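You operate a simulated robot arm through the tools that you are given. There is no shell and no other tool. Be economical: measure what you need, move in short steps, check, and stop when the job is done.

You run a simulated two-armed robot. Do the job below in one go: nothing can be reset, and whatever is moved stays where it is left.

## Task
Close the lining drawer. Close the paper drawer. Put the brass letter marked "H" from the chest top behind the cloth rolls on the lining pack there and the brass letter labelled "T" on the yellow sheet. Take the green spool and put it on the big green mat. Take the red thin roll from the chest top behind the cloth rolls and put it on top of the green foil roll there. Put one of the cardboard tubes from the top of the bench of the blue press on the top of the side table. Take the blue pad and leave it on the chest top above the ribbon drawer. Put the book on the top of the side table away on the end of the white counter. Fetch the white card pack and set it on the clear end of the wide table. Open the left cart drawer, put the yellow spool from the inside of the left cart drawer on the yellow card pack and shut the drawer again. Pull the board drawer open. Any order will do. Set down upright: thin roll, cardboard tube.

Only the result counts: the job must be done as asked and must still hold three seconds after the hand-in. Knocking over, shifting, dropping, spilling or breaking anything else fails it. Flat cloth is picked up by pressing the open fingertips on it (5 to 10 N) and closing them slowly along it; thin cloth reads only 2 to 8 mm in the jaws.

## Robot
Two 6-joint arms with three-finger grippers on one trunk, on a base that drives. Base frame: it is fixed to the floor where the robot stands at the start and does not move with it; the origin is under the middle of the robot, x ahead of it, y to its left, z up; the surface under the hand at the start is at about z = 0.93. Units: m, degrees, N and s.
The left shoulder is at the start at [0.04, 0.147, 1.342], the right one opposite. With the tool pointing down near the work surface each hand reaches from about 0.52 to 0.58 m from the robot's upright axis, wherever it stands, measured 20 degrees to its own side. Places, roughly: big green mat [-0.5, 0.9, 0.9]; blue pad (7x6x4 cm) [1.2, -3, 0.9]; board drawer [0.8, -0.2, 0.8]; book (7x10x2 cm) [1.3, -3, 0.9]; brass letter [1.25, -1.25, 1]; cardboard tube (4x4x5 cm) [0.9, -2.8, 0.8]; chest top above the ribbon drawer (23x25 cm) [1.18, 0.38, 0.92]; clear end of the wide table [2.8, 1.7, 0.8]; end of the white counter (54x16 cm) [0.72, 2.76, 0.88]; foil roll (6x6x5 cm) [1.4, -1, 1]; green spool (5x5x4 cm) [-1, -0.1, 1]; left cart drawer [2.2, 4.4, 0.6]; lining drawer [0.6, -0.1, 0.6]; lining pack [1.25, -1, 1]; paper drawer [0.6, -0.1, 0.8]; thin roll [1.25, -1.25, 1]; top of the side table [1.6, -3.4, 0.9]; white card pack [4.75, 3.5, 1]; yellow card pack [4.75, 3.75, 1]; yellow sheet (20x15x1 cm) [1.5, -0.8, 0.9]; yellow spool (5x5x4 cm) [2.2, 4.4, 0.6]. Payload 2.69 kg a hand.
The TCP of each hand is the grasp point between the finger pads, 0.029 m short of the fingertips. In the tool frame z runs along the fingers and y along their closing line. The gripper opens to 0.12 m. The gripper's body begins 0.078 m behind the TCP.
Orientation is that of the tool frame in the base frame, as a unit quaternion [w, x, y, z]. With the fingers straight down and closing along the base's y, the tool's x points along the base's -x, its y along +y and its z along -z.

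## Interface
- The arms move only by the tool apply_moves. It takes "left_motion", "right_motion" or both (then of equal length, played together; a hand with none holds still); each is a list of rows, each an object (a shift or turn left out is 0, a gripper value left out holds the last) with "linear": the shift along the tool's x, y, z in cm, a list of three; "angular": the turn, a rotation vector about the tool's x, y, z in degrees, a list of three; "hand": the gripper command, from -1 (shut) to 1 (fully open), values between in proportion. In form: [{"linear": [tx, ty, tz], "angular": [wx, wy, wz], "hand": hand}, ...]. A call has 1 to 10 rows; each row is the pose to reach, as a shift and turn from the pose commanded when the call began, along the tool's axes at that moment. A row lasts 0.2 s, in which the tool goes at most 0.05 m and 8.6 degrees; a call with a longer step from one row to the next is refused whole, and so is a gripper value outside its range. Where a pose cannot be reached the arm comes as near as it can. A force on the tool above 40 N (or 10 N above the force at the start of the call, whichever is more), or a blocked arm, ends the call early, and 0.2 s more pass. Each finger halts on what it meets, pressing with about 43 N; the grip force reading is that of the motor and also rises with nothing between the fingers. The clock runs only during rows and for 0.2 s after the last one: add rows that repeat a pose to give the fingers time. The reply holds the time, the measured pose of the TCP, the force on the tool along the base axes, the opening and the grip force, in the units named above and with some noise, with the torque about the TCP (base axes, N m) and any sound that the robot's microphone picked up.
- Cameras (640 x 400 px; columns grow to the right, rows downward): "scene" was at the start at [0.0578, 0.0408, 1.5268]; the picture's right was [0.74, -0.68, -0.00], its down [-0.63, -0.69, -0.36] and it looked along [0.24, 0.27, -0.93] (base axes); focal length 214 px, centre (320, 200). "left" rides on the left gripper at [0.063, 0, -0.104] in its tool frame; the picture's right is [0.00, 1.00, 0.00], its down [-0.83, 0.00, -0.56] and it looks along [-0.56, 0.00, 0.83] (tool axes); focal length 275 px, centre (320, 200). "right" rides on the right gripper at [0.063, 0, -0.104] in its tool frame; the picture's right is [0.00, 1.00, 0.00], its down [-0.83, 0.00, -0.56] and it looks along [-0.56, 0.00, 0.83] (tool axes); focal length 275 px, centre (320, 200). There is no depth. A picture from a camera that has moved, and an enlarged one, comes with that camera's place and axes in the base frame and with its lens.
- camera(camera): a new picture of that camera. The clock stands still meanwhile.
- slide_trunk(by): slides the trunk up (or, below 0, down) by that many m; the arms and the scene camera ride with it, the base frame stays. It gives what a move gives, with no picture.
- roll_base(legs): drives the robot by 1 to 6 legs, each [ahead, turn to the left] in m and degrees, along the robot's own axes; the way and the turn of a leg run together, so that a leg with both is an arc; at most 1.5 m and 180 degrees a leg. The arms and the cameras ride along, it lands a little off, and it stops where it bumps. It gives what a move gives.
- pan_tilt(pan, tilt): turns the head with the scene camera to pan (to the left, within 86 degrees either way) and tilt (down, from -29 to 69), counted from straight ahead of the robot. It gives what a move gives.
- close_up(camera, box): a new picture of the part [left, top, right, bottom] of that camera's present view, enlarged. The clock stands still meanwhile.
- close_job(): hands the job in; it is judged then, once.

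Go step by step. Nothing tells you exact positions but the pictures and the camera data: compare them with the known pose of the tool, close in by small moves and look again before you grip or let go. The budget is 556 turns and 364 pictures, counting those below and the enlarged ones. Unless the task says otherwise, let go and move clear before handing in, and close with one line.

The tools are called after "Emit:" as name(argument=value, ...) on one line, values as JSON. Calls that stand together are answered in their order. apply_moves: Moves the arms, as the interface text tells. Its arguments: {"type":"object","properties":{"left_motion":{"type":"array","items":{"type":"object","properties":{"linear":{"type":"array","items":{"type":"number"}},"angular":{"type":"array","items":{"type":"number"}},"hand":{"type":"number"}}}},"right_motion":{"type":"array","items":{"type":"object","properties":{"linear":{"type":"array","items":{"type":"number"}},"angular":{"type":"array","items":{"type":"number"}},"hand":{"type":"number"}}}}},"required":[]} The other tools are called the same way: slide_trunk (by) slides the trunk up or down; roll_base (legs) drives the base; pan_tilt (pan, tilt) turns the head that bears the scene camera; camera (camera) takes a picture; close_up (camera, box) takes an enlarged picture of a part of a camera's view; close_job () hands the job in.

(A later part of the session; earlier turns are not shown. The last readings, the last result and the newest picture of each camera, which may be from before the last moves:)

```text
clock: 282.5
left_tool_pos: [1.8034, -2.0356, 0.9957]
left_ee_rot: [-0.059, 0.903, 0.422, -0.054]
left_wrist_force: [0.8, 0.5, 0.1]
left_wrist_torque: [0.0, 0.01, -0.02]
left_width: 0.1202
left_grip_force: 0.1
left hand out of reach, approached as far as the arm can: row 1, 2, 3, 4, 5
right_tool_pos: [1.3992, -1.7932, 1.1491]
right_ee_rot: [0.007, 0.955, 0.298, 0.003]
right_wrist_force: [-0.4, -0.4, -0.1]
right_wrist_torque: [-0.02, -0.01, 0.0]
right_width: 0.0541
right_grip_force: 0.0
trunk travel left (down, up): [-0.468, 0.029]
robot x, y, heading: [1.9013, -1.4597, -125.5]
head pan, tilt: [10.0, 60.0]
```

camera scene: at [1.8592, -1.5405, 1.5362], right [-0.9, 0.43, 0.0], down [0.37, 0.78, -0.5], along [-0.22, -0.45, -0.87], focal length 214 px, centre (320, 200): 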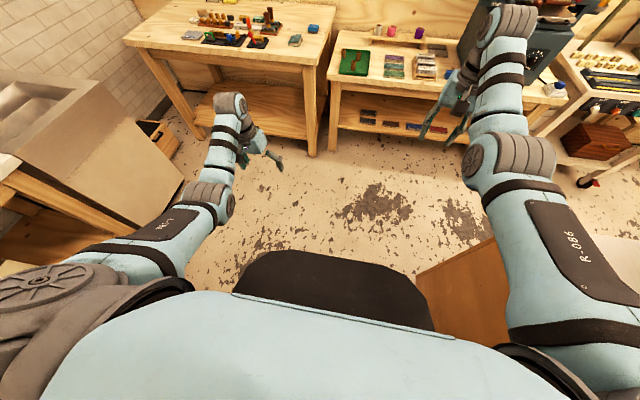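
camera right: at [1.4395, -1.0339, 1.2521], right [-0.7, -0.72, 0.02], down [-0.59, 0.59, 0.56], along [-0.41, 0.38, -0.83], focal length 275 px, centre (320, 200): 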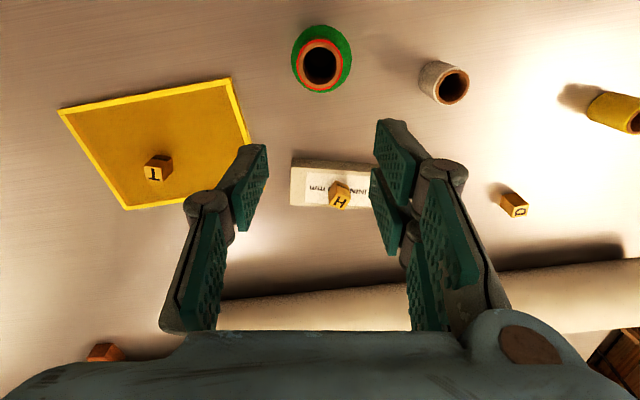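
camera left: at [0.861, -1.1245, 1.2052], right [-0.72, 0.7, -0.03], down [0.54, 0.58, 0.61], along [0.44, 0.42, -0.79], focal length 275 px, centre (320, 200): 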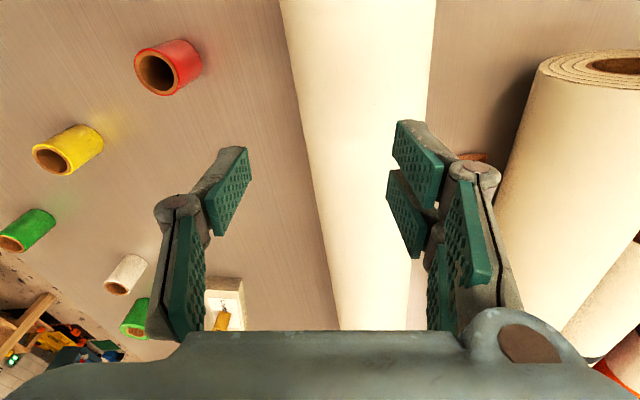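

The left arm works if kept ~0.3 m to its side. I raise it and drive up to the press bench for a tube with the right hand.

Emit:
apply_moves(left_motion=[{"linear": [0, 3, -4]}, {"linear": [0, 6, -8]}, {"linear": [-1, 8, -12]}, {"linear": [-2, 8, -15]}, {"linear": [-2, 8, -15]}])

Emit:
roll_base(legs=[[0, 90], [0.24, 0], [0, -90], [0.6, 0]])

Emit:
pan_tilt(pan=0, tilt=50)

Emit:
camera(camera="scene")

```text
clock: 283.7
left_tool_pos: [1.8763, -2.1102, 1.1322]
left_ee_rot: [-0.06, 0.902, 0.423, -0.056]
left_wrist_force: [-0.9, 0.1, 0.6]
left_wrist_torque: [-0.02, 0.01, -0.02]
left_width: 0.1198
left_grip_force: 0.1
right_tool_pos: [1.3999, -1.7921, 1.1499]
right_ee_rot: [0.008, 0.955, 0.297, 0.002]
right_wrist_force: [0.1, -0.7, 0.9]
right_wrist_torque: [0.01, 0.03, -0.03]
right_width: 0.0539
right_grip_force: 0.0
trunk travel left (down, up): [-0.468, 0.029]
robot x, y, heading: [1.904, -1.4651, -125.8]
head pan, tilt: [10.0, 60.0]
```

```text
clock: 296.1
left_tool_pos: [1.7152, -2.7344, 1.1334]
left_ee_rot: [-0.059, 0.904, 0.42, -0.057]
left_wrist_force: [-0.1, 0.0, -0.1]
left_wrist_torque: [-0.01, 0.03, -0.04]
left_width: 0.1204
left_grip_force: 0.2
right_tool_pos: [1.242, -2.4131, 1.1502]
right_ee_rot: [0.009, 0.956, 0.295, 0.001]
right_wrist_force: [-0.6, -0.9, -0.2]
right_wrist_torque: [-0.01, 0.02, 0.02]
right_width: 0.0539
right_grip_force: 0.1
trunk travel left (down, up): [-0.468, 0.029]
robot x, y, heading: [1.741, -2.0864, -125.9]
head pan, tilt: [10.0, 60.0]
```

```text
clock: 296.8
left_tool_pos: [1.716, -2.7337, 1.1317]
left_ee_rot: [-0.059, 0.904, 0.42, -0.056]
left_wrist_force: [0.5, 0.2, -0.5]
left_wrist_torque: [0.0, -0.02, -0.01]
left_width: 0.1201
left_grip_force: 0.0
right_tool_pos: [1.2416, -2.414, 1.1494]
right_ee_rot: [0.007, 0.955, 0.296, 0.002]
right_wrist_force: [0.3, 1.0, 1.0]
right_wrist_torque: [-0.01, -0.02, 0.03]
right_width: 0.054
right_grip_force: 0.0
trunk travel left (down, up): [-0.468, 0.029]
robot x, y, heading: [1.7454, -2.0903, -125.9]
head pan, tilt: [0.0, 50.0]
```

```text
222 pictures are left
camera scene: at [1.6852, -2.1664, 1.5487], right [-0.81, 0.59, 0.0], down [0.45, 0.62, -0.64], along [-0.38, -0.52, -0.77], focal length 214 px, centre (320, 200)
```

scene: 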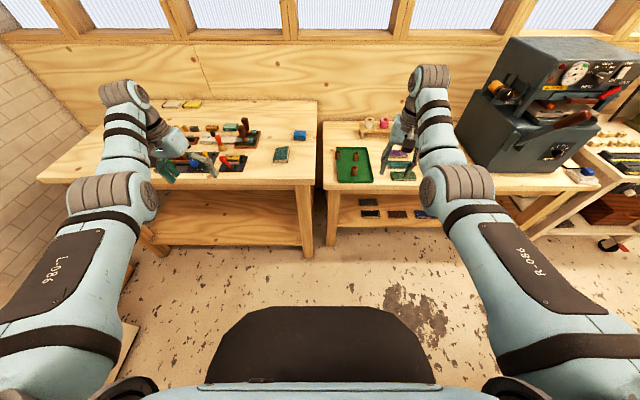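

Emit:
roll_base(legs=[[0.31, 0]])

Emit:
camera(camera="scene")

Emit:
camera(camera="right")

Emit:
camera(camera="left")

```text
clock: 298.9
left_tool_pos: [1.5339, -2.9839, 1.1324]
left_ee_rot: [-0.059, 0.904, 0.419, -0.057]
left_wrist_force: [-0.2, 0.4, 0.0]
left_wrist_torque: [-0.03, 0.02, 0.04]
left_width: 0.1199
left_grip_force: 0.0
right_tool_pos: [1.0585, -2.6603, 1.1514]
right_ee_rot: [0.009, 0.956, 0.294, 0.002]
right_wrist_force: [-0.9, 0.3, 0.1]
right_wrist_torque: [-0.01, 0.03, -0.01]
right_width: 0.0539
right_grip_force: 0.1
trunk travel left (down, up): [-0.468, 0.029]
robot x, y, heading: [1.5578, -2.3361, -125.9]
head pan, tilt: [0.0, 50.0]
```

```text
221 pictures are left
camera scene: at [1.5049, -2.4146, 1.549], right [-0.81, 0.59, 0.0], down [0.45, 0.62, -0.64], along [-0.38, -0.52, -0.76], focal length 214 px, centre (320, 200)
```

scene: 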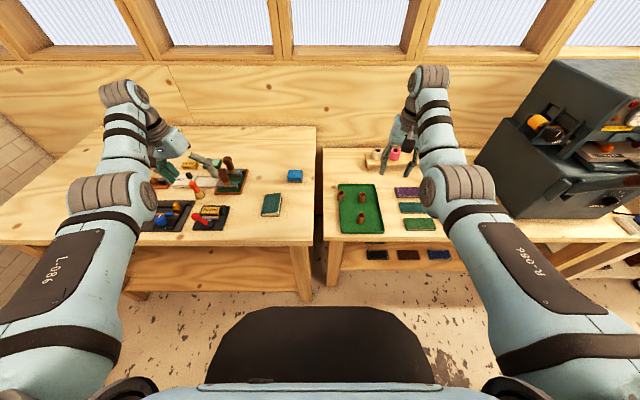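

```text
220 pictures are left
camera right: at [1.1094, -2.6242, 1.2531], right [0.57, -0.82, 0.02], down [-0.69, -0.46, 0.56], along [-0.45, -0.33, -0.83], focal length 275 px, centre (320, 200)
```

right: 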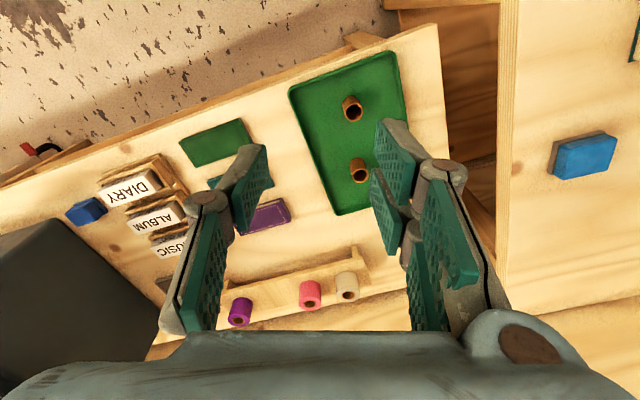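

```text
219 pictures are left
camera left: at [1.5878, -2.942, 1.233], right [0.75, -0.65, -0.15], down [-0.45, -0.67, 0.59], along [-0.49, -0.37, -0.79], focal length 275 px, centre (320, 200)
```

left: 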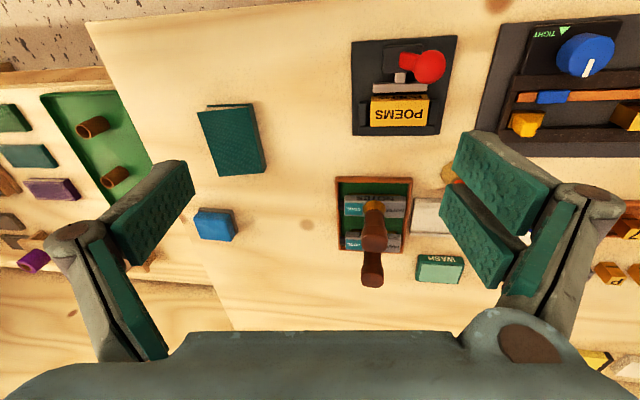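

Emit:
roll_base(legs=[[0.08, 0]])

Emit:
apply_moves(right_motion=[{"linear": [0.5, 2, 4]}, {"linear": [1, 4, 8]}, {"linear": [2, 5.5, 12]}, {"linear": [3, 5.5, 16]}, {"linear": [3, 5.5, 20]}, {"linear": [3, 5.5, 20]}])

Emit:
camera(camera="right")

```text
clock: 300.5
left_tool_pos: [1.4848, -3.0538, 1.132]
left_ee_rot: [-0.058, 0.905, 0.419, -0.054]
left_wrist_force: [-0.5, -0.5, 0.0]
left_wrist_torque: [0.06, -0.03, -0.03]
left_width: 0.1199
left_grip_force: 0.0
right_tool_pos: [1.0043, -2.7345, 1.1496]
right_ee_rot: [0.017, 0.955, 0.295, -0.01]
right_wrist_force: [-0.4, -1.9, -1.0]
right_wrist_torque: [0.08, -0.02, 0.04]
right_width: 0.0539
right_grip_force: 0.1
trunk travel left (down, up): [-0.468, 0.029]
robot x, y, heading: [1.5126, -2.4012, -126.1]
head pan, tilt: [0.0, 50.0]
stopped in leg 1: the robot was blocked; the commanded pose is now the measured one
```

```text
clock: 301.9
left_tool_pos: [1.4896, -3.0475, 1.1365]
left_ee_rot: [-0.056, 0.905, 0.418, -0.057]
left_wrist_force: [0.2, -0.6, 0.3]
left_wrist_torque: [-0.01, -0.01, 0.02]
left_width: 0.1202
left_grip_force: 0.0
right_tool_pos: [1.0645, -2.7652, 0.9556]
right_ee_rot: [0.018, 0.956, 0.294, -0.012]
right_wrist_force: [0.9, 0.2, 0.0]
right_wrist_torque: [0.01, -0.01, 0.0]
right_width: 0.0543
right_grip_force: 0.1
trunk travel left (down, up): [-0.468, 0.029]
robot x, y, heading: [1.5135, -2.4059, -126.0]
head pan, tilt: [0.0, 50.0]
```

```text
218 pictures are left
camera right: at [1.1174, -2.724, 1.0555], right [0.57, -0.82, 0.03], down [-0.68, -0.45, 0.58], along [-0.47, -0.35, -0.81], focal length 275 px, centre (320, 200)
```

right: 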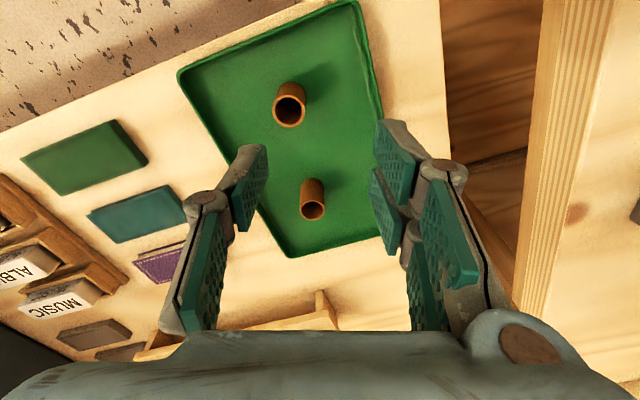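

Emit:
roll_base(legs=[[-0.02, 0]])

Emit:
apply_moves(right_motion=[{"linear": [-1, -1, 4], "hand": 0.3}, {"linear": [-2.5, -2.1, 8]}, {"linear": [-2.7, -2.1, 10]}, {"linear": [-2.7, -2.1, 10]}])

Emit:
camera(camera="right")

```text
clock: 302.7
left_tool_pos: [1.4995, -3.033, 1.133]
left_ee_rot: [-0.057, 0.905, 0.419, -0.055]
left_wrist_force: [-0.5, 0.5, -0.5]
left_wrist_torque: [0.07, -0.05, 0.0]
left_width: 0.1202
left_grip_force: 0.1
right_tool_pos: [1.0749, -2.7508, 0.9533]
right_ee_rot: [0.017, 0.956, 0.294, -0.011]
right_wrist_force: [0.0, -0.6, -1.2]
right_wrist_torque: [0.03, 0.01, 0.0]
right_width: 0.0539
right_grip_force: 0.0
trunk travel left (down, up): [-0.468, 0.029]
robot x, y, heading: [1.5304, -2.3845, -126.3]
head pan, tilt: [0.0, 50.0]
```

```text
clock: 303.7
left_tool_pos: [1.5027, -3.0299, 1.1373]
left_ee_rot: [-0.057, 0.904, 0.419, -0.057]
left_wrist_force: [0.0, -0.5, 0.6]
left_wrist_torque: [-0.03, 0.03, 0.0]
left_width: 0.1199
left_grip_force: 0.1
right_tool_pos: [1.0666, -2.7127, 0.8976]
right_ee_rot: [0.019, 0.955, 0.295, -0.014]
right_wrist_force: [0.8, -0.1, -0.1]
right_wrist_torque: [0.0, -0.02, 0.01]
right_width: 0.0781
right_grip_force: 0.2
right hand out of reach, approached as far as the arm can: row 1, 2, 3, 4
trunk travel left (down, up): [-0.468, 0.029]
robot x, y, heading: [1.5249, -2.3846, -126.1]
head pan, tilt: [0.0, 50.0]
```

```text
217 pictures are left
camera right: at [1.1186, -2.6724, 0.9969], right [0.57, -0.82, 0.03], down [-0.68, -0.45, 0.58], along [-0.47, -0.35, -0.81], focal length 275 px, centre (320, 200)
```

right: 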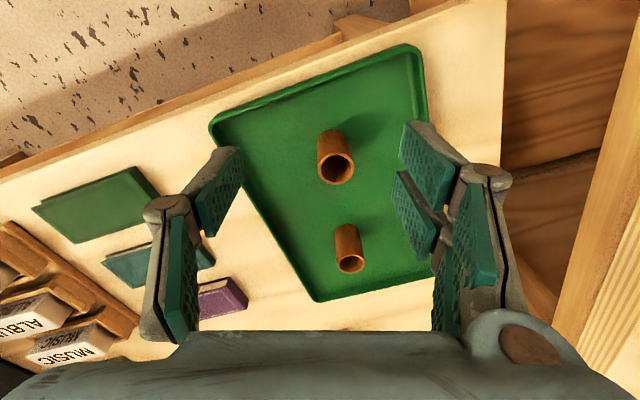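

Emit:
apply_moves(left_motion=[{"linear": [0, 0, -4]}, {"linear": [-1, 1, -8]}, {"linear": [-2, 2, -12]}, {"linear": [-2, 2, -12]}])

Emit:
slide_trunk(by=-0.12)

Emit:
camera(camera="right")

```text
clock: 304.7
left_tool_pos: [1.5209, -3.058, 1.2271]
left_ee_rot: [-0.03, 0.9, 0.42, -0.111]
left_wrist_force: [0.8, -0.7, 1.0]
left_wrist_torque: [0.02, -0.03, -0.01]
left_width: 0.1199
left_grip_force: 0.0
left hand out of reach, approached as far as the arm can: row 1, 2, 3, 4
right_tool_pos: [1.0641, -2.7142, 0.897]
right_ee_rot: [0.019, 0.956, 0.294, -0.013]
right_wrist_force: [0.1, -0.3, -0.9]
right_wrist_torque: [0.02, -0.02, 0.02]
right_width: 0.0781
right_grip_force: 0.0
trunk travel left (down, up): [-0.468, 0.029]
robot x, y, heading: [1.5242, -2.3889, -126.4]
head pan, tilt: [0.0, 50.0]
```

```text
clock: 306.2
left_tool_pos: [1.5217, -3.0558, 1.1081]
left_ee_rot: [-0.029, 0.9, 0.421, -0.11]
left_wrist_force: [-0.7, 0.6, 0.4]
left_wrist_torque: [-0.02, 0.0, 0.0]
left_width: 0.1199
left_grip_force: 0.1
right_tool_pos: [1.065, -2.7122, 0.7748]
right_ee_rot: [0.02, 0.956, 0.293, -0.011]
right_wrist_force: [-2.5, 5.4, 10.9]
right_wrist_torque: [0.44, 0.33, -0.02]
right_width: 0.0919
right_grip_force: 5.4
trunk travel left (down, up): [-0.348, 0.149]
robot x, y, heading: [1.5261, -2.3878, -126.1]
head pan, tilt: [0.0, 50.0]
```

```text
216 pictures are left
camera right: at [1.1181, -2.6711, 0.8749], right [0.57, -0.82, 0.03], down [-0.68, -0.45, 0.58], along [-0.47, -0.35, -0.81], focal length 275 px, centre (320, 200)
```

right: 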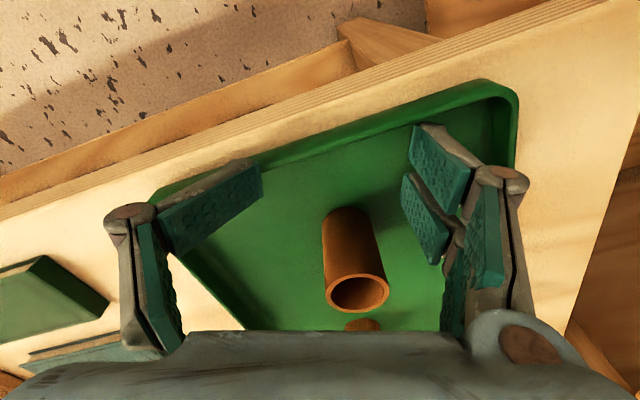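

I lowered too far; the finger touches the tray rim. I lift 5 cm at once.

Emit:
apply_moves(right_motion=[{"linear": [0, 0, -3]}, {"linear": [0, 0, -6]}, {"linear": [0, 0, -6]}])

Emit:
camera(camera="right")

```text
clock: 307.0
left_tool_pos: [1.5207, -3.0572, 1.1082]
left_ee_rot: [-0.03, 0.9, 0.421, -0.11]
left_wrist_force: [-0.1, 0.2, -0.8]
left_wrist_torque: [0.0, -0.01, 0.01]
left_width: 0.1198
left_grip_force: 0.0
right_tool_pos: [1.0548, -2.7289, 0.8292]
right_ee_rot: [0.018, 0.955, 0.295, -0.011]
right_wrist_force: [-1.1, -0.6, -1.0]
right_wrist_torque: [0.01, -0.01, 0.01]
right_width: 0.078
right_grip_force: 0.0
right hand out of reach, approached as far as the arm can: row 1, 2, 3
trunk travel left (down, up): [-0.348, 0.149]
robot x, y, heading: [1.5248, -2.3867, -126.2]
head pan, tilt: [0.0, 50.0]
```

```text
215 pictures are left
camera right: at [1.1071, -2.6884, 0.9285], right [0.57, -0.82, 0.03], down [-0.68, -0.45, 0.58], along [-0.47, -0.35, -0.81], focal length 275 px, centre (320, 200)
```

right: 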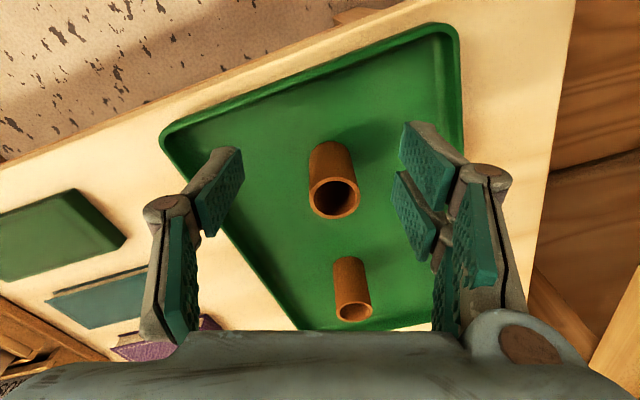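

Emit:
apply_moves(right_motion=[{"linear": [-2.8, 0.9, 0]}, {"linear": [-2.8, 0.9, 2]}, {"linear": [-2.8, 0.9, 4.2]}, {"linear": [-2.8, 0.9, 4.2]}])

Emit:
camera(camera="right")

```text
clock: 308.0
left_tool_pos: [1.5211, -3.0572, 1.1079]
left_ee_rot: [-0.029, 0.9, 0.421, -0.11]
left_wrist_force: [-0.1, -0.4, -1.2]
left_wrist_torque: [-0.03, 0.0, 0.0]
left_width: 0.12
left_grip_force: 0.0
right_tool_pos: [1.0548, -2.7188, 0.8063]
right_ee_rot: [0.019, 0.956, 0.294, -0.013]
right_wrist_force: [0.4, 0.2, 0.2]
right_wrist_torque: [0.04, 0.01, 0.0]
right_width: 0.0781
right_grip_force: 0.1
right hand out of reach, approached as far as the arm can: row 1, 2, 3, 4
trunk travel left (down, up): [-0.348, 0.149]
robot x, y, heading: [1.5249, -2.3859, -126.1]
head pan, tilt: [0.0, 50.0]
```

```text
214 pictures are left
camera right: at [1.1078, -2.6805, 0.9072], right [0.57, -0.82, 0.03], down [-0.68, -0.45, 0.58], along [-0.47, -0.35, -0.81], focal length 275 px, centre (320, 200)
```

right: 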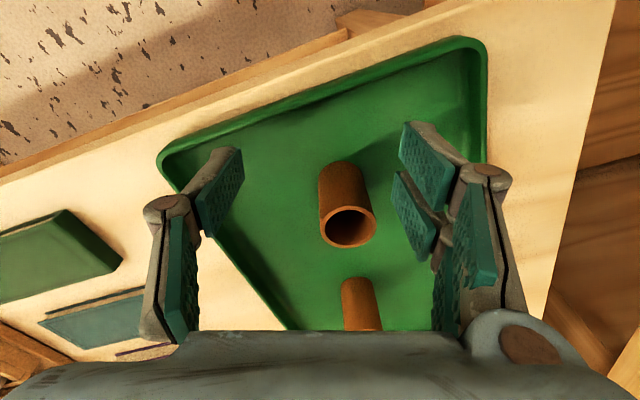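

Emit:
apply_moves(right_motion=[{"linear": [-1, 1, -1], "angular": [0, -7, 0]}, {"linear": [-2.5, 1.6, -1], "angular": [0, -14, 0]}, {"linear": [-3.3, 1.6, -1], "angular": [0, -21, 0]}, {"linear": [-3.3, 1.6, -1], "angular": [0, -21, 0]}])

Emit:
camera(camera="right")

```text
clock: 309.0
left_tool_pos: [1.522, -3.0581, 1.1069]
left_ee_rot: [-0.03, 0.9, 0.421, -0.11]
left_wrist_force: [0.0, 0.9, -0.1]
left_wrist_torque: [0.01, 0.01, 0.03]
left_width: 0.12
left_grip_force: 0.0
right_tool_pos: [1.0242, -2.7761, 0.8062]
right_ee_rot: [0.073, 0.937, 0.286, -0.186]
right_wrist_force: [-0.1, 0.9, -0.2]
right_wrist_torque: [0.02, 0.03, 0.02]
right_width: 0.0783
right_grip_force: 0.1
right hand out of reach, approached as far as the arm can: row 1, 2, 3, 4
trunk travel left (down, up): [-0.348, 0.149]
robot x, y, heading: [1.5262, -2.3879, -126.2]
head pan, tilt: [0.0, 50.0]
```

```text
213 pictures are left
camera right: at [1.1043, -2.7189, 0.877], right [0.57, -0.82, 0.03], down [-0.46, -0.29, 0.84], along [-0.68, -0.49, -0.55], focal length 275 px, centre (320, 200)
```

right: 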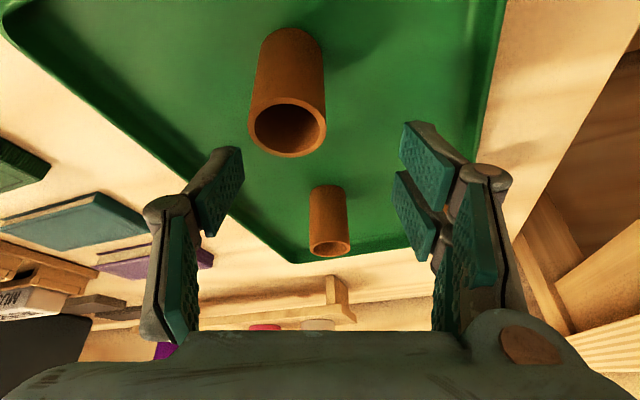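

Emit:
apply_moves(right_motion=[{"linear": [0.5, -1.2, -0.4]}, {"linear": [2.2, -1.2, -0.9]}, {"linear": [2.2, -1.2, -0.9]}])

Emit:
camera(camera="right")

```text
clock: 309.8
left_tool_pos: [1.5212, -3.0564, 1.1081]
left_ee_rot: [-0.03, 0.9, 0.421, -0.11]
left_wrist_force: [0.4, 0.6, -0.2]
left_wrist_torque: [-0.02, -0.03, -0.02]
left_width: 0.1201
left_grip_force: 0.0
right_tool_pos: [1.0252, -2.7735, 0.797]
right_ee_rot: [0.071, 0.937, 0.286, -0.186]
right_wrist_force: [0.4, -0.8, 0.6]
right_wrist_torque: [-0.01, 0.01, -0.06]
right_width: 0.0778
right_grip_force: 0.0
right hand out of reach, approached as far as the arm can: row 1, 2, 3
trunk travel left (down, up): [-0.348, 0.149]
robot x, y, heading: [1.5263, -2.39, -126.0]
head pan, tilt: [0.0, 50.0]
```

```text
212 pictures are left
camera right: at [1.1054, -2.7146, 0.8675], right [0.57, -0.82, 0.03], down [-0.46, -0.29, 0.84], along [-0.68, -0.49, -0.55], focal length 275 px, centre (320, 200)
```

right: 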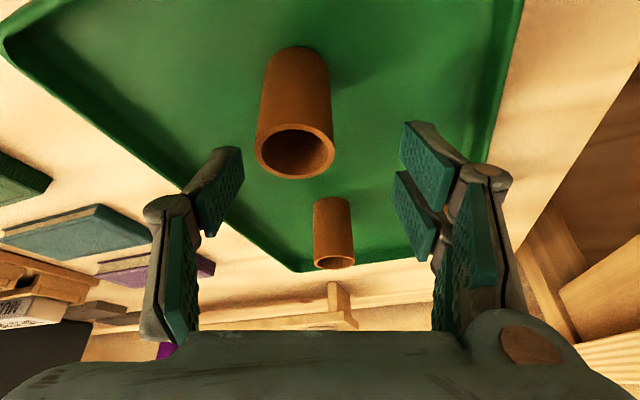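

Emit:
apply_moves(right_motion=[{"linear": [0.7, -0.5, -0.3]}, {"linear": [2, -1, -0.9]}, {"linear": [2, -1, -0.9]}])

Emit:
camera(camera="right")

```text
clock: 310.6
left_tool_pos: [1.5217, -3.0563, 1.1078]
left_ee_rot: [-0.029, 0.9, 0.421, -0.11]
left_wrist_force: [0.3, 0.0, 0.3]
left_wrist_torque: [0.01, -0.01, 0.02]
left_width: 0.12
left_grip_force: 0.0
right_tool_pos: [1.0264, -2.7702, 0.7919]
right_ee_rot: [0.071, 0.937, 0.286, -0.185]
right_wrist_force: [-0.3, -0.7, 0.3]
right_wrist_torque: [0.03, -0.02, 0.0]
right_width: 0.0779
right_grip_force: 0.0
right hand out of reach, approached as far as the arm can: row 1, 2, 3
trunk travel left (down, up): [-0.348, 0.149]
robot x, y, heading: [1.5259, -2.3882, -126.2]
head pan, tilt: [0.0, 50.0]
```

```text
211 pictures are left
camera right: at [1.107, -2.7122, 0.8613], right [0.57, -0.82, 0.03], down [-0.46, -0.29, 0.84], along [-0.68, -0.49, -0.55], focal length 275 px, centre (320, 200)
```

right: 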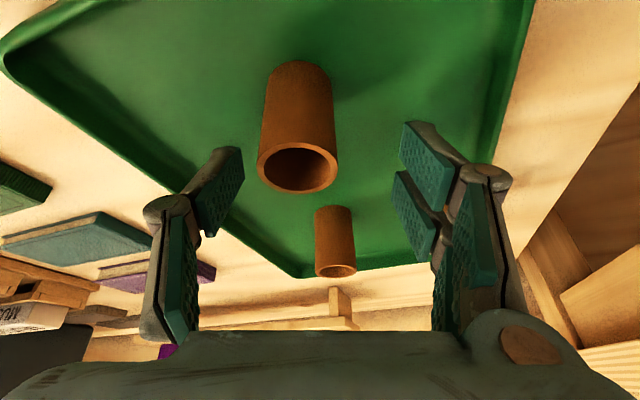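

Emit:
apply_moves(right_motion=[{"linear": [1.5, -0.5, -1.2]}, {"linear": [3, -0.8, -2.4]}, {"linear": [3, -0.8, -2.4]}])

Emit:
camera(camera="right")

```text
clock: 311.4
left_tool_pos: [1.5217, -3.0569, 1.1077]
left_ee_rot: [-0.029, 0.9, 0.422, -0.11]
left_wrist_force: [0.3, -0.3, -0.1]
left_wrist_torque: [0.0, -0.04, 0.01]
left_width: 0.1199
left_grip_force: 0.1
right_tool_pos: [1.0318, -2.7703, 0.7887]
right_ee_rot: [0.071, 0.937, 0.286, -0.186]
right_wrist_force: [0.4, -0.2, 0.3]
right_wrist_torque: [-0.02, -0.04, -0.01]
right_width: 0.0781
right_grip_force: 0.1
right hand out of reach, approached as far as the arm can: row 1, 2, 3
trunk travel left (down, up): [-0.348, 0.149]
robot x, y, heading: [1.5213, -2.3866, -126.2]
head pan, tilt: [0.0, 50.0]
```

```text
210 pictures are left
camera right: at [1.1108, -2.713, 0.8589], right [0.57, -0.82, 0.03], down [-0.46, -0.29, 0.84], along [-0.68, -0.49, -0.55], focal length 275 px, centre (320, 200)
```

right: 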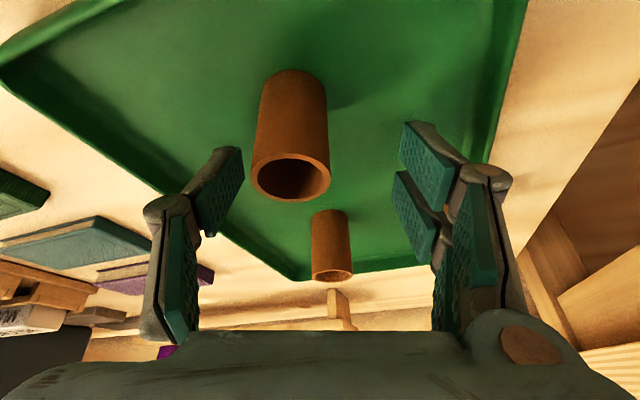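

Emit:
roll_base(legs=[[-0.012, 0]])

Emit:
apply_moves(right_motion=[{"linear": [0.3, -0.6, 0.3]}, {"linear": [0.3, -1, 0.5]}, {"linear": [0.3, -1, 0.5]}])

Emit:
camera(camera="right")

```text
clock: 312.1
left_tool_pos: [1.5264, -3.0487, 1.1058]
left_ee_rot: [-0.031, 0.9, 0.422, -0.109]
left_wrist_force: [0.2, 0.0, -0.3]
left_wrist_torque: [0.02, -0.01, 0.0]
left_width: 0.12
left_grip_force: 0.1
right_tool_pos: [1.0368, -2.7621, 0.7882]
right_ee_rot: [0.071, 0.937, 0.287, -0.185]
right_wrist_force: [0.1, -0.1, -0.3]
right_wrist_torque: [0.04, -0.02, 0.01]
right_width: 0.0781
right_grip_force: 0.1
trunk travel left (down, up): [-0.348, 0.149]
robot x, y, heading: [1.5268, -2.3804, -126.1]
head pan, tilt: [0.0, 50.0]
```

```text
clock: 312.9
left_tool_pos: [1.529, -3.0476, 1.107]
left_ee_rot: [-0.029, 0.9, 0.422, -0.11]
left_wrist_force: [-0.2, -0.3, -0.1]
left_wrist_torque: [0.02, -0.04, -0.03]
left_width: 0.1198
left_grip_force: 0.0
right_tool_pos: [1.0316, -2.7542, 0.7823]
right_ee_rot: [0.072, 0.937, 0.286, -0.186]
right_wrist_force: [-0.3, -0.2, -0.2]
right_wrist_torque: [-0.02, 0.02, -0.02]
right_width: 0.0781
right_grip_force: 0.0
trunk travel left (down, up): [-0.348, 0.149]
robot x, y, heading: [1.5323, -2.3768, -125.9]
head pan, tilt: [0.0, 50.0]
```

```text
209 pictures are left
camera right: at [1.1119, -2.6962, 0.8522], right [0.57, -0.82, 0.03], down [-0.46, -0.29, 0.84], along [-0.68, -0.48, -0.55], focal length 275 px, centre (320, 200)
```

right: 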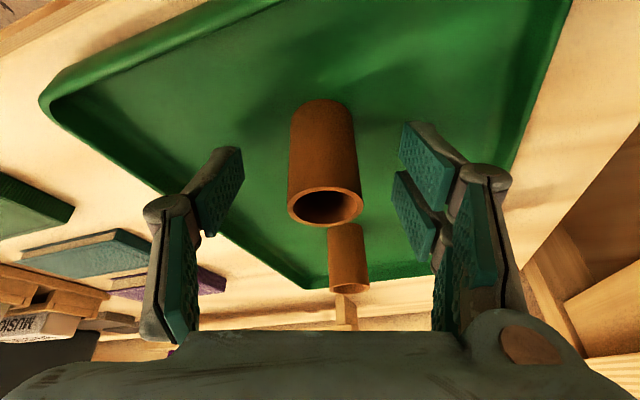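

Emit:
apply_moves(right_motion=[{"hand": 0}, {"hand": -0.3}, {"hand": -0.6}, {"hand": -0.8}, {"hand": -0.8}])

Emit:
camera(camera="right")

```text
clock: 314.1
left_tool_pos: [1.5291, -3.0477, 1.1066]
left_ee_rot: [-0.029, 0.9, 0.421, -0.11]
left_wrist_force: [-0.4, 0.6, 0.1]
left_wrist_torque: [0.01, 0.02, 0.0]
left_width: 0.1199
left_grip_force: 0.1
right_tool_pos: [1.031, -2.7537, 0.7817]
right_ee_rot: [0.07, 0.938, 0.286, -0.185]
right_wrist_force: [-0.1, -0.2, 0.1]
right_wrist_torque: [0.0, 0.03, 0.01]
right_width: 0.0296
right_grip_force: 42.5
trunk travel left (down, up): [-0.348, 0.149]
robot x, y, heading: [1.5321, -2.3773, -126.3]
head pan, tilt: [0.0, 50.0]
```

```text
208 pictures are left
camera right: at [1.112, -2.6963, 0.8522], right [0.57, -0.82, 0.03], down [-0.46, -0.29, 0.84], along [-0.68, -0.48, -0.55], focal length 275 px, centre (320, 200)
```

right: 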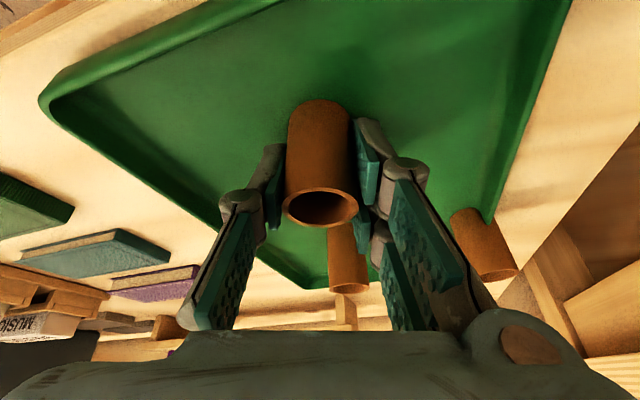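

Emit:
slide_trunk(by=0.145)

Emit:
apply_moves(right_motion=[{"linear": [-1.2, 0, -3.1]}, {"linear": [-2.4, 0, -6.2]}, {"linear": [-4, 0, -10]}, {"linear": [-5.4, 0, -14]}, {"linear": [-5.4, 0, -14]}])

Emit:
camera(camera="right")

Emit:
camera(camera="scene")

```text
clock: 315.8
left_tool_pos: [1.529, -3.0477, 1.2523]
left_ee_rot: [-0.029, 0.9, 0.421, -0.11]
left_wrist_force: [0.5, 0.4, -0.3]
left_wrist_torque: [-0.01, 0.0, -0.01]
left_width: 0.1201
left_grip_force: 0.1
right_tool_pos: [1.032, -2.7547, 0.9285]
right_ee_rot: [0.071, 0.937, 0.286, -0.185]
right_wrist_force: [-0.3, 0.4, -0.5]
right_wrist_torque: [-0.03, 0.0, 0.0]
right_width: 0.0298
right_grip_force: 43.0
trunk travel left (down, up): [-0.493, 0.004]
robot x, y, heading: [1.5312, -2.379, -126.1]
head pan, tilt: [0.0, 50.0]
```

```text
clock: 317.0
left_tool_pos: [1.5283, -3.0467, 1.2523]
left_ee_rot: [-0.03, 0.9, 0.421, -0.11]
left_wrist_force: [-0.2, 0.7, 0.6]
left_wrist_torque: [0.0, 0.03, 0.02]
left_width: 0.1201
left_grip_force: 0.1
right_tool_pos: [1.0077, -2.7931, 1.0695]
right_ee_rot: [0.071, 0.938, 0.286, -0.184]
right_wrist_force: [-0.5, 0.7, -0.5]
right_wrist_torque: [-0.01, 0.01, -0.01]
right_width: 0.0296
right_grip_force: 43.4
right hand out of reach, approached as far as the arm can: row 1, 2, 3, 4, 5
trunk travel left (down, up): [-0.493, 0.004]
robot x, y, heading: [1.531, -2.3748, -126.0]
head pan, tilt: [0.0, 50.0]
```

```text
207 pictures are left
camera right: at [1.0869, -2.7352, 1.1388], right [0.57, -0.82, 0.03], down [-0.47, -0.29, 0.83], along [-0.68, -0.48, -0.55], focal length 275 px, centre (320, 200)
```

right: 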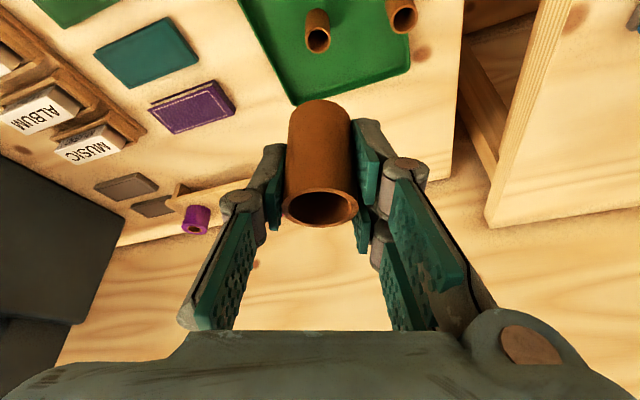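

```text
206 pictures are left
camera scene: at [1.4743, -2.4568, 1.5728], right [-0.81, 0.59, 0.0], down [0.45, 0.62, -0.64], along [-0.38, -0.52, -0.77], focal length 214 px, centre (320, 200)
```

scene: 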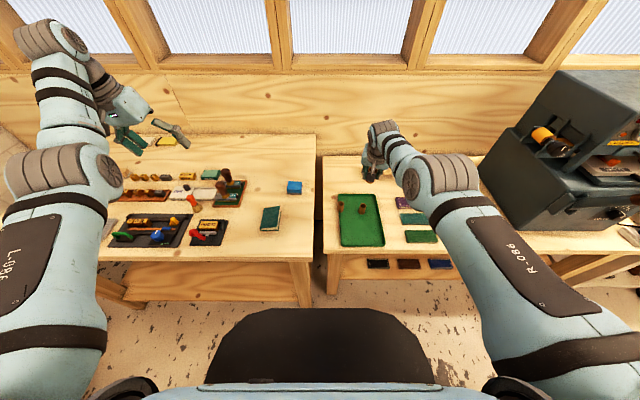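

Emit:
roll_base(legs=[[-0.05, 0], [0, 46]])

Emit:
camera(camera="right")

Emit:
camera(camera="scene")

```text
clock: 320.1
left_tool_pos: [2.0402, -2.8044, 1.2521]
left_ee_rot: [0.016, 0.663, 0.74, -0.113]
left_wrist_force: [0.3, -0.6, 0.1]
left_wrist_torque: [-0.02, 0.0, 0.02]
left_width: 0.1201
left_grip_force: 0.1
right_tool_pos: [1.4952, -3.0036, 1.0681]
right_ee_rot: [0.139, 0.751, 0.63, -0.142]
right_wrist_force: [0.5, 0.1, -0.1]
right_wrist_torque: [0.03, -0.01, -0.04]
right_width: 0.0297
right_grip_force: 43.5
trunk travel left (down, up): [-0.493, 0.004]
robot x, y, heading: [1.5604, -2.3347, -80.0]
head pan, tilt: [0.0, 50.0]
```

```text
205 pictures are left
camera right: at [1.5095, -2.9054, 1.138], right [0.99, -0.16, 0.03], down [-0.11, -0.54, 0.83], along [-0.12, -0.83, -0.55], focal length 275 px, centre (320, 200)
```

right: 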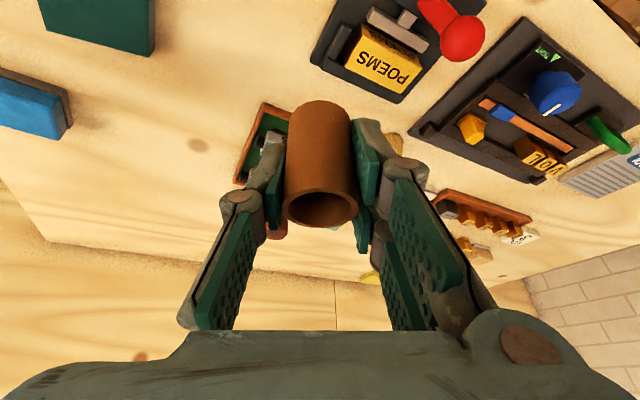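

```text
204 pictures are left
camera scene: at [1.5767, -2.4339, 1.5728], right [-0.98, -0.17, 0.0], down [-0.13, 0.75, -0.64], along [0.11, -0.63, -0.77], focal length 214 px, centre (320, 200)
```

scene: 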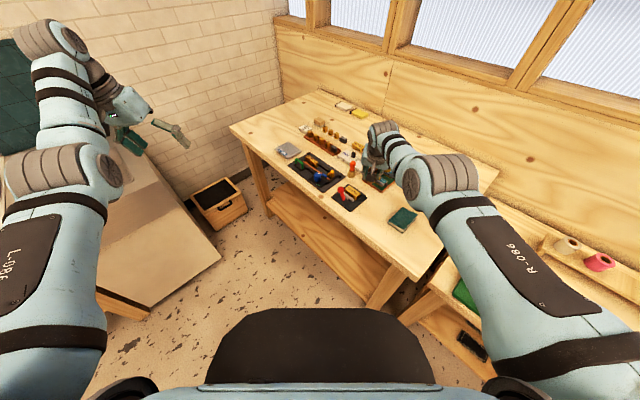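

Emit:
close_up(camera="scene", box=[300, 160, 460, 280])

```text
3.33 times, centred on (380, 220) of scene
camera zoom: at [1.5767, -2.4339, 1.5728], right [-0.98, -0.17, 0.0], down [-0.13, 0.75, -0.64], along [0.11, -0.63, -0.77], focal length 715 px, centre (120, 133)
```

zoom: 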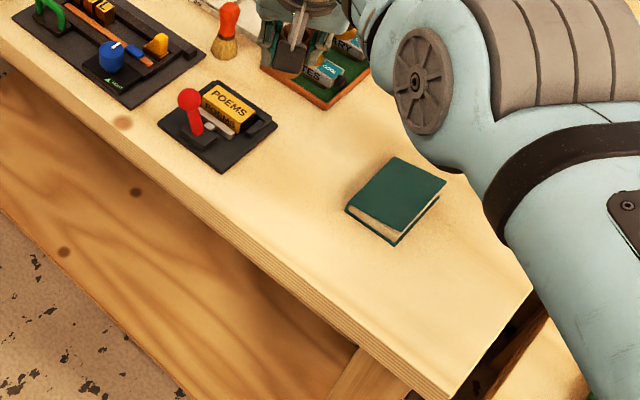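

Emit:
apply_moves(right_motion=[{"linear": [2, -2, 1]}, {"linear": [4, -4, 2]}, {"linear": [5.5, -5, 5]}, {"linear": [7, -5, 8]}, {"linear": [8.5, -5, 10.4]}, {"linear": [8.5, -5, 10.4]}])

Emit:
camera(camera="right")

Emit:
close_up(camera="scene", box=[300, 160, 460, 280])

```text
clock: 321.4
left_tool_pos: [2.0412, -2.8033, 1.2525]
left_ee_rot: [0.017, 0.663, 0.74, -0.112]
left_wrist_force: [-0.3, 0.3, -0.4]
left_wrist_torque: [-0.01, 0.03, 0.01]
left_width: 0.1202
left_grip_force: 0.0
right_tool_pos: [1.4603, -2.9669, 0.9337]
right_ee_rot: [0.137, 0.752, 0.629, -0.142]
right_wrist_force: [-0.1, 1.4, 0.5]
right_wrist_torque: [-0.02, 0.0, 0.02]
right_width: 0.0298
right_grip_force: 42.9
right hand out of reach, approached as far as the arm can: row 1, 2, 3, 4, 5, 6
trunk travel left (down, up): [-0.493, 0.004]
robot x, y, heading: [1.5613, -2.3358, -80.1]
head pan, tilt: [0.0, 50.0]
```

```text
202 pictures are left
camera right: at [1.4737, -2.869, 1.0025], right [0.99, -0.16, 0.03], down [-0.11, -0.54, 0.83], along [-0.12, -0.83, -0.55], focal length 275 px, centre (320, 200)
```

right: 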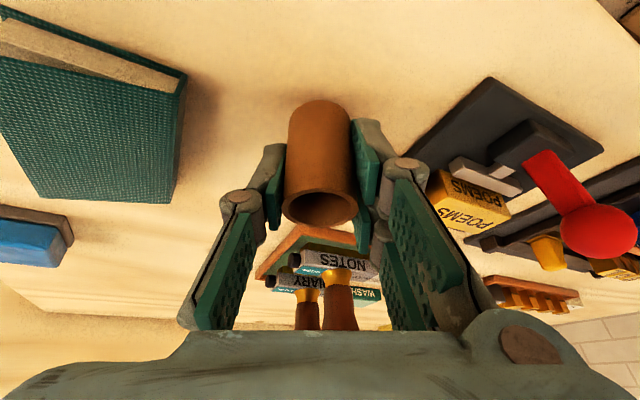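

```text
3.33 times, centred on (380, 220) of scene
camera zoom: at [1.5779, -2.4332, 1.5728], right [-0.98, -0.17, 0.0], down [-0.13, 0.75, -0.64], along [0.11, -0.63, -0.77], focal length 715 px, centre (120, 133)
```

zoom: 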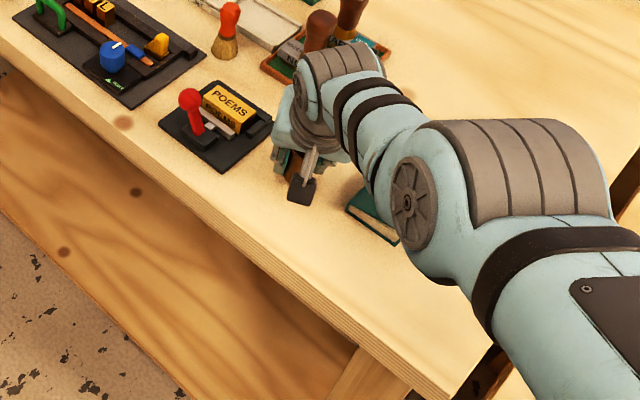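

Emit:
apply_moves(right_motion=[{"linear": [0.35, 0, 0.9]}, {"linear": [0.7, 0, 1.7]}, {"linear": [0.85, 0, 2.1]}, {"linear": [0.85, 0, 2.1]}])

Emit:
camera(camera="right")

```text
clock: 322.4
left_tool_pos: [2.0426, -2.8002, 1.2529]
left_ee_rot: [0.016, 0.663, 0.74, -0.114]
left_wrist_force: [-0.1, 0.1, -0.1]
left_wrist_torque: [-0.01, 0.02, 0.04]
left_width: 0.12
left_grip_force: 0.1
right_tool_pos: [1.4596, -2.9596, 0.9174]
right_ee_rot: [0.139, 0.751, 0.629, -0.146]
right_wrist_force: [0.0, -3.9, 11.1]
right_wrist_torque: [-0.07, 0.12, 0.04]
right_width: 0.0301
right_grip_force: 43.1
right hand out of reach, approached as far as the arm can: row 1, 2, 3, 4
trunk travel left (down, up): [-0.493, 0.004]
robot x, y, heading: [1.5626, -2.338, -80.1]
head pan, tilt: [0.0, 50.0]
```

```text
200 pictures are left
camera right: at [1.4739, -2.8615, 0.986], right [0.99, -0.16, 0.03], down [-0.11, -0.54, 0.84], along [-0.12, -0.83, -0.55], focal length 275 px, centre (320, 200)
```

right: 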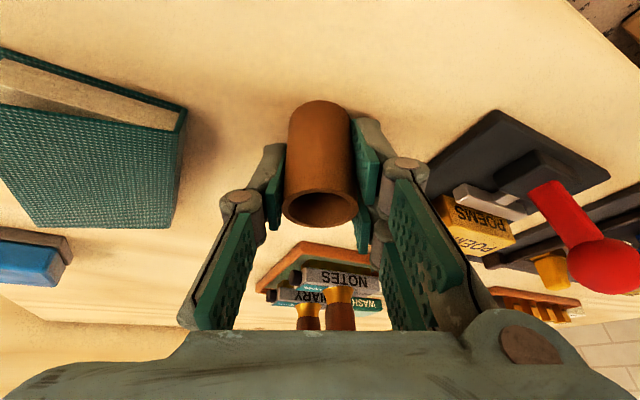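

Emit:
apply_moves(right_motion=[{"linear": [0, 0, 0], "hand": -0.6}, {"hand": -0.35}, {"hand": -0.2}, {"hand": -0.1}, {"linear": [0, 0, -3]}, {"linear": [0, 0, -6.5]}, {"linear": [-2, 0, -10]}, {"linear": [-4, 0, -14]}, {"linear": [-4, 0, -14]}])

Emit:
camera(camera="right")

Emit:
camera(camera="scene")

```text
clock: 324.4
left_tool_pos: [2.0407, -2.803, 1.252]
left_ee_rot: [0.015, 0.663, 0.74, -0.113]
left_wrist_force: [-0.8, 0.7, -0.2]
left_wrist_torque: [0.02, -0.01, 0.02]
left_width: 0.12
left_grip_force: 0.0
right_tool_pos: [1.4745, -3.0023, 1.0398]
right_ee_rot: [0.138, 0.751, 0.629, -0.142]
right_wrist_force: [0.7, 0.2, -0.3]
right_wrist_torque: [0.0, 0.01, 0.03]
right_width: 0.0541
right_grip_force: 0.1
right hand out of reach, approached as far as the arm can: row 5, 6, 7, 8, 9
trunk travel left (down, up): [-0.493, 0.004]
robot x, y, heading: [1.562, -2.3379, -79.8]
head pan, tilt: [0.0, 50.0]
```

```text
199 pictures are left
camera right: at [1.4883, -2.9044, 1.1096], right [0.99, -0.16, 0.03], down [-0.11, -0.54, 0.83], along [-0.12, -0.83, -0.55], focal length 275 px, centre (320, 200)
```

right: 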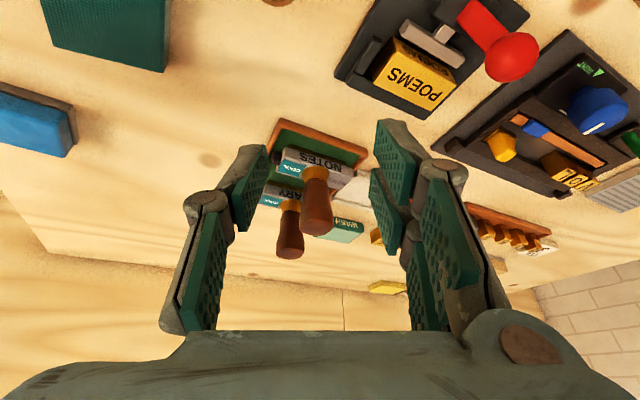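

```text
198 pictures are left
camera scene: at [1.5782, -2.4331, 1.5728], right [-0.98, -0.17, 0.0], down [-0.13, 0.75, -0.64], along [0.11, -0.63, -0.77], focal length 214 px, centre (320, 200)
```

scene: 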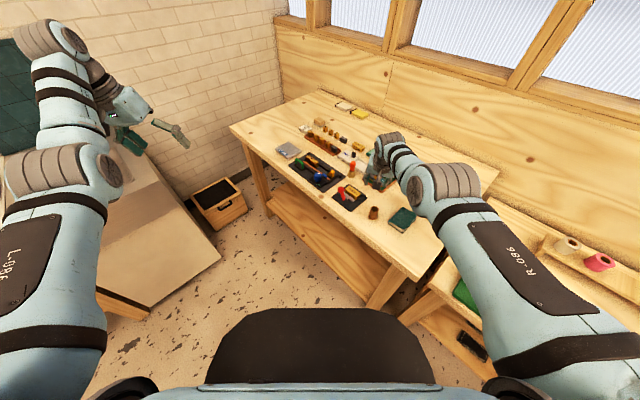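

Tube stands on the side table. Next the blue pad: I raise the right hand, then shift along the table and look.

Emit:
apply_moves(right_motion=[{"linear": [-1.5, 0, -3.7]}, {"linear": [-2.6, 0, -6.5]}, {"linear": [-2.6, 0, -6.5]}])

Emit:
roll_base(legs=[[-0.06, 44], [0.2, 0], [0, -90]])

Emit:
camera(camera="scene")

Emit:
camera(camera="right")

```text
clock: 325.2
left_tool_pos: [2.042, -2.8041, 1.2526]
left_ee_rot: [0.016, 0.663, 0.739, -0.114]
left_wrist_force: [0.3, -0.1, -0.1]
left_wrist_torque: [0.0, -0.02, 0.0]
left_width: 0.1199
left_grip_force: 0.0
right_tool_pos: [1.4732, -3.0146, 1.1086]
right_ee_rot: [0.137, 0.751, 0.63, -0.142]
right_wrist_force: [-0.3, -0.2, 0.1]
right_wrist_torque: [0.03, -0.02, 0.0]
right_width: 0.0541
right_grip_force: 0.1
right hand out of reach, approached as far as the arm can: row 1, 2, 3
trunk travel left (down, up): [-0.493, 0.004]
robot x, y, heading: [1.5641, -2.3375, -80.2]
head pan, tilt: [0.0, 50.0]
```

```text
clock: 332.7
left_tool_pos: [1.6977, -3.0718, 1.2537]
left_ee_rot: [-0.029, 0.897, 0.427, -0.111]
left_wrist_force: [0.2, 0.4, 0.3]
left_wrist_torque: [0.02, -0.01, -0.01]
left_width: 0.1198
left_grip_force: 0.1
right_tool_pos: [1.1505, -2.8181, 1.1078]
right_ee_rot: [0.071, 0.936, 0.29, -0.185]
right_wrist_force: [-0.3, 1.0, 0.3]
right_wrist_torque: [-0.01, 0.0, 0.0]
right_width: 0.0539
right_grip_force: 0.1
trunk travel left (down, up): [-0.493, 0.004]
robot x, y, heading: [1.6909, -2.4068, -125.2]
head pan, tilt: [0.0, 50.0]
```

```text
197 pictures are left
camera scene: at [1.6363, -2.484, 1.5728], right [-0.82, 0.58, 0.0], down [0.44, 0.63, -0.64], along [-0.37, -0.52, -0.77], focal length 214 px, centre (320, 200)
```

scene: 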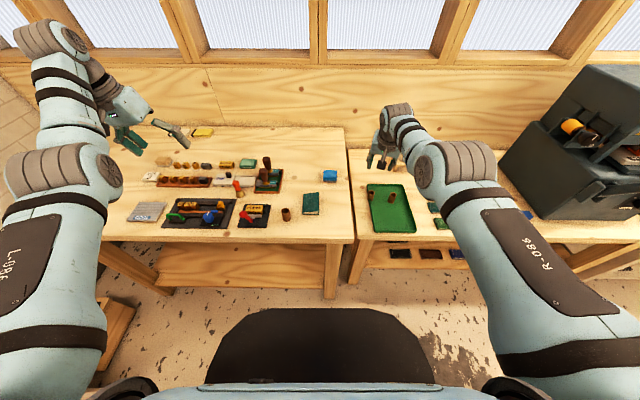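

```text
196 pictures are left
camera right: at [1.229, -2.7595, 1.1775], right [0.58, -0.82, 0.02], down [-0.46, -0.3, 0.83], along [-0.67, -0.49, -0.55], focal length 275 px, centre (320, 200)
```

right: 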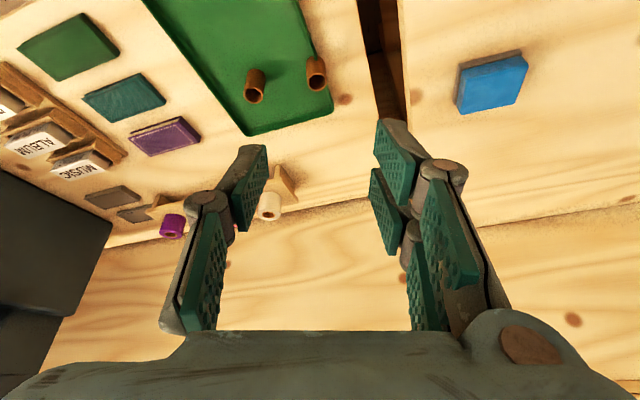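

Emit:
apply_moves(left_motion=[{"linear": [0, 0, -4]}, {"linear": [0, 0, -8]}, {"linear": [0, 0, -12]}, {"linear": [0, 0, -16]}, {"linear": [0, 0, -16]}])

```text
clock: 333.9
left_tool_pos: [1.6982, -3.073, 1.2532]
left_ee_rot: [-0.028, 0.897, 0.426, -0.111]
left_wrist_force: [0.1, 0.3, -1.3]
left_wrist_torque: [-0.04, 0.0, -0.04]
left_width: 0.1199
left_grip_force: 0.0
left hand out of reach, approached as far as the arm can: row 1, 2, 3, 4, 5
right_tool_pos: [1.1499, -2.8182, 1.1076]
right_ee_rot: [0.072, 0.936, 0.291, -0.185]
right_wrist_force: [0.1, 0.4, -0.5]
right_wrist_torque: [0.01, 0.02, 0.01]
right_width: 0.0538
right_grip_force: 0.0
trunk travel left (down, up): [-0.493, 0.004]
robot x, y, heading: [1.6931, -2.4019, -125.4]
head pan, tilt: [0.0, 50.0]
```

Emit:
apply_moves(left_motion=[{"linear": [0, 0, -2], "angular": [0, -8, 0]}, {"linear": [0, 0, -5], "angular": [0, -16, 0]}, {"linear": [0, 0, -9], "angular": [0, -24, 0]}, {"linear": [0, 0, -13], "angular": [0, -32, 0]}, {"linear": [0, 0, -17], "angular": [0, -40, 0]}, {"linear": [0, 0, -20], "angular": [0, -48, 0]}, {"linear": [0, 0, -22], "angular": [0, -56, 0]}, {"linear": [0, 0, -22], "angular": [0, -56, 0]}])

Emit:
camera(camera="scene")

```text
clock: 335.7
left_tool_pos: [1.7586, -3.1193, 1.4872]
left_ee_rot: [0.175, 0.74, 0.389, -0.52]
left_wrist_force: [-0.1, -0.7, 0.2]
left_wrist_torque: [0.01, 0.03, 0.01]
left_width: 0.12
left_grip_force: 0.1
left hand out of reach, approached as far as the arm can: row 1, 2, 3, 4, 5, 6, 7, 8
right_tool_pos: [1.1493, -2.819, 1.1067]
right_ee_rot: [0.071, 0.936, 0.292, -0.185]
right_wrist_force: [0.1, -0.8, -0.1]
right_wrist_torque: [-0.01, 0.0, 0.0]
right_width: 0.0543
right_grip_force: 0.0
trunk travel left (down, up): [-0.493, 0.004]
robot x, y, heading: [1.6934, -2.4057, -125.5]
head pan, tilt: [0.0, 50.0]
```

```text
195 pictures are left
camera scene: at [1.6357, -2.484, 1.5728], right [-0.82, 0.58, 0.0], down [0.44, 0.62, -0.64], along [-0.37, -0.52, -0.77], focal length 214 px, centre (320, 200)
```

scene: 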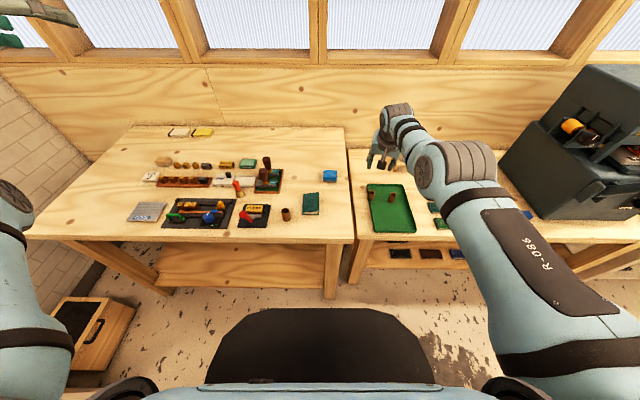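

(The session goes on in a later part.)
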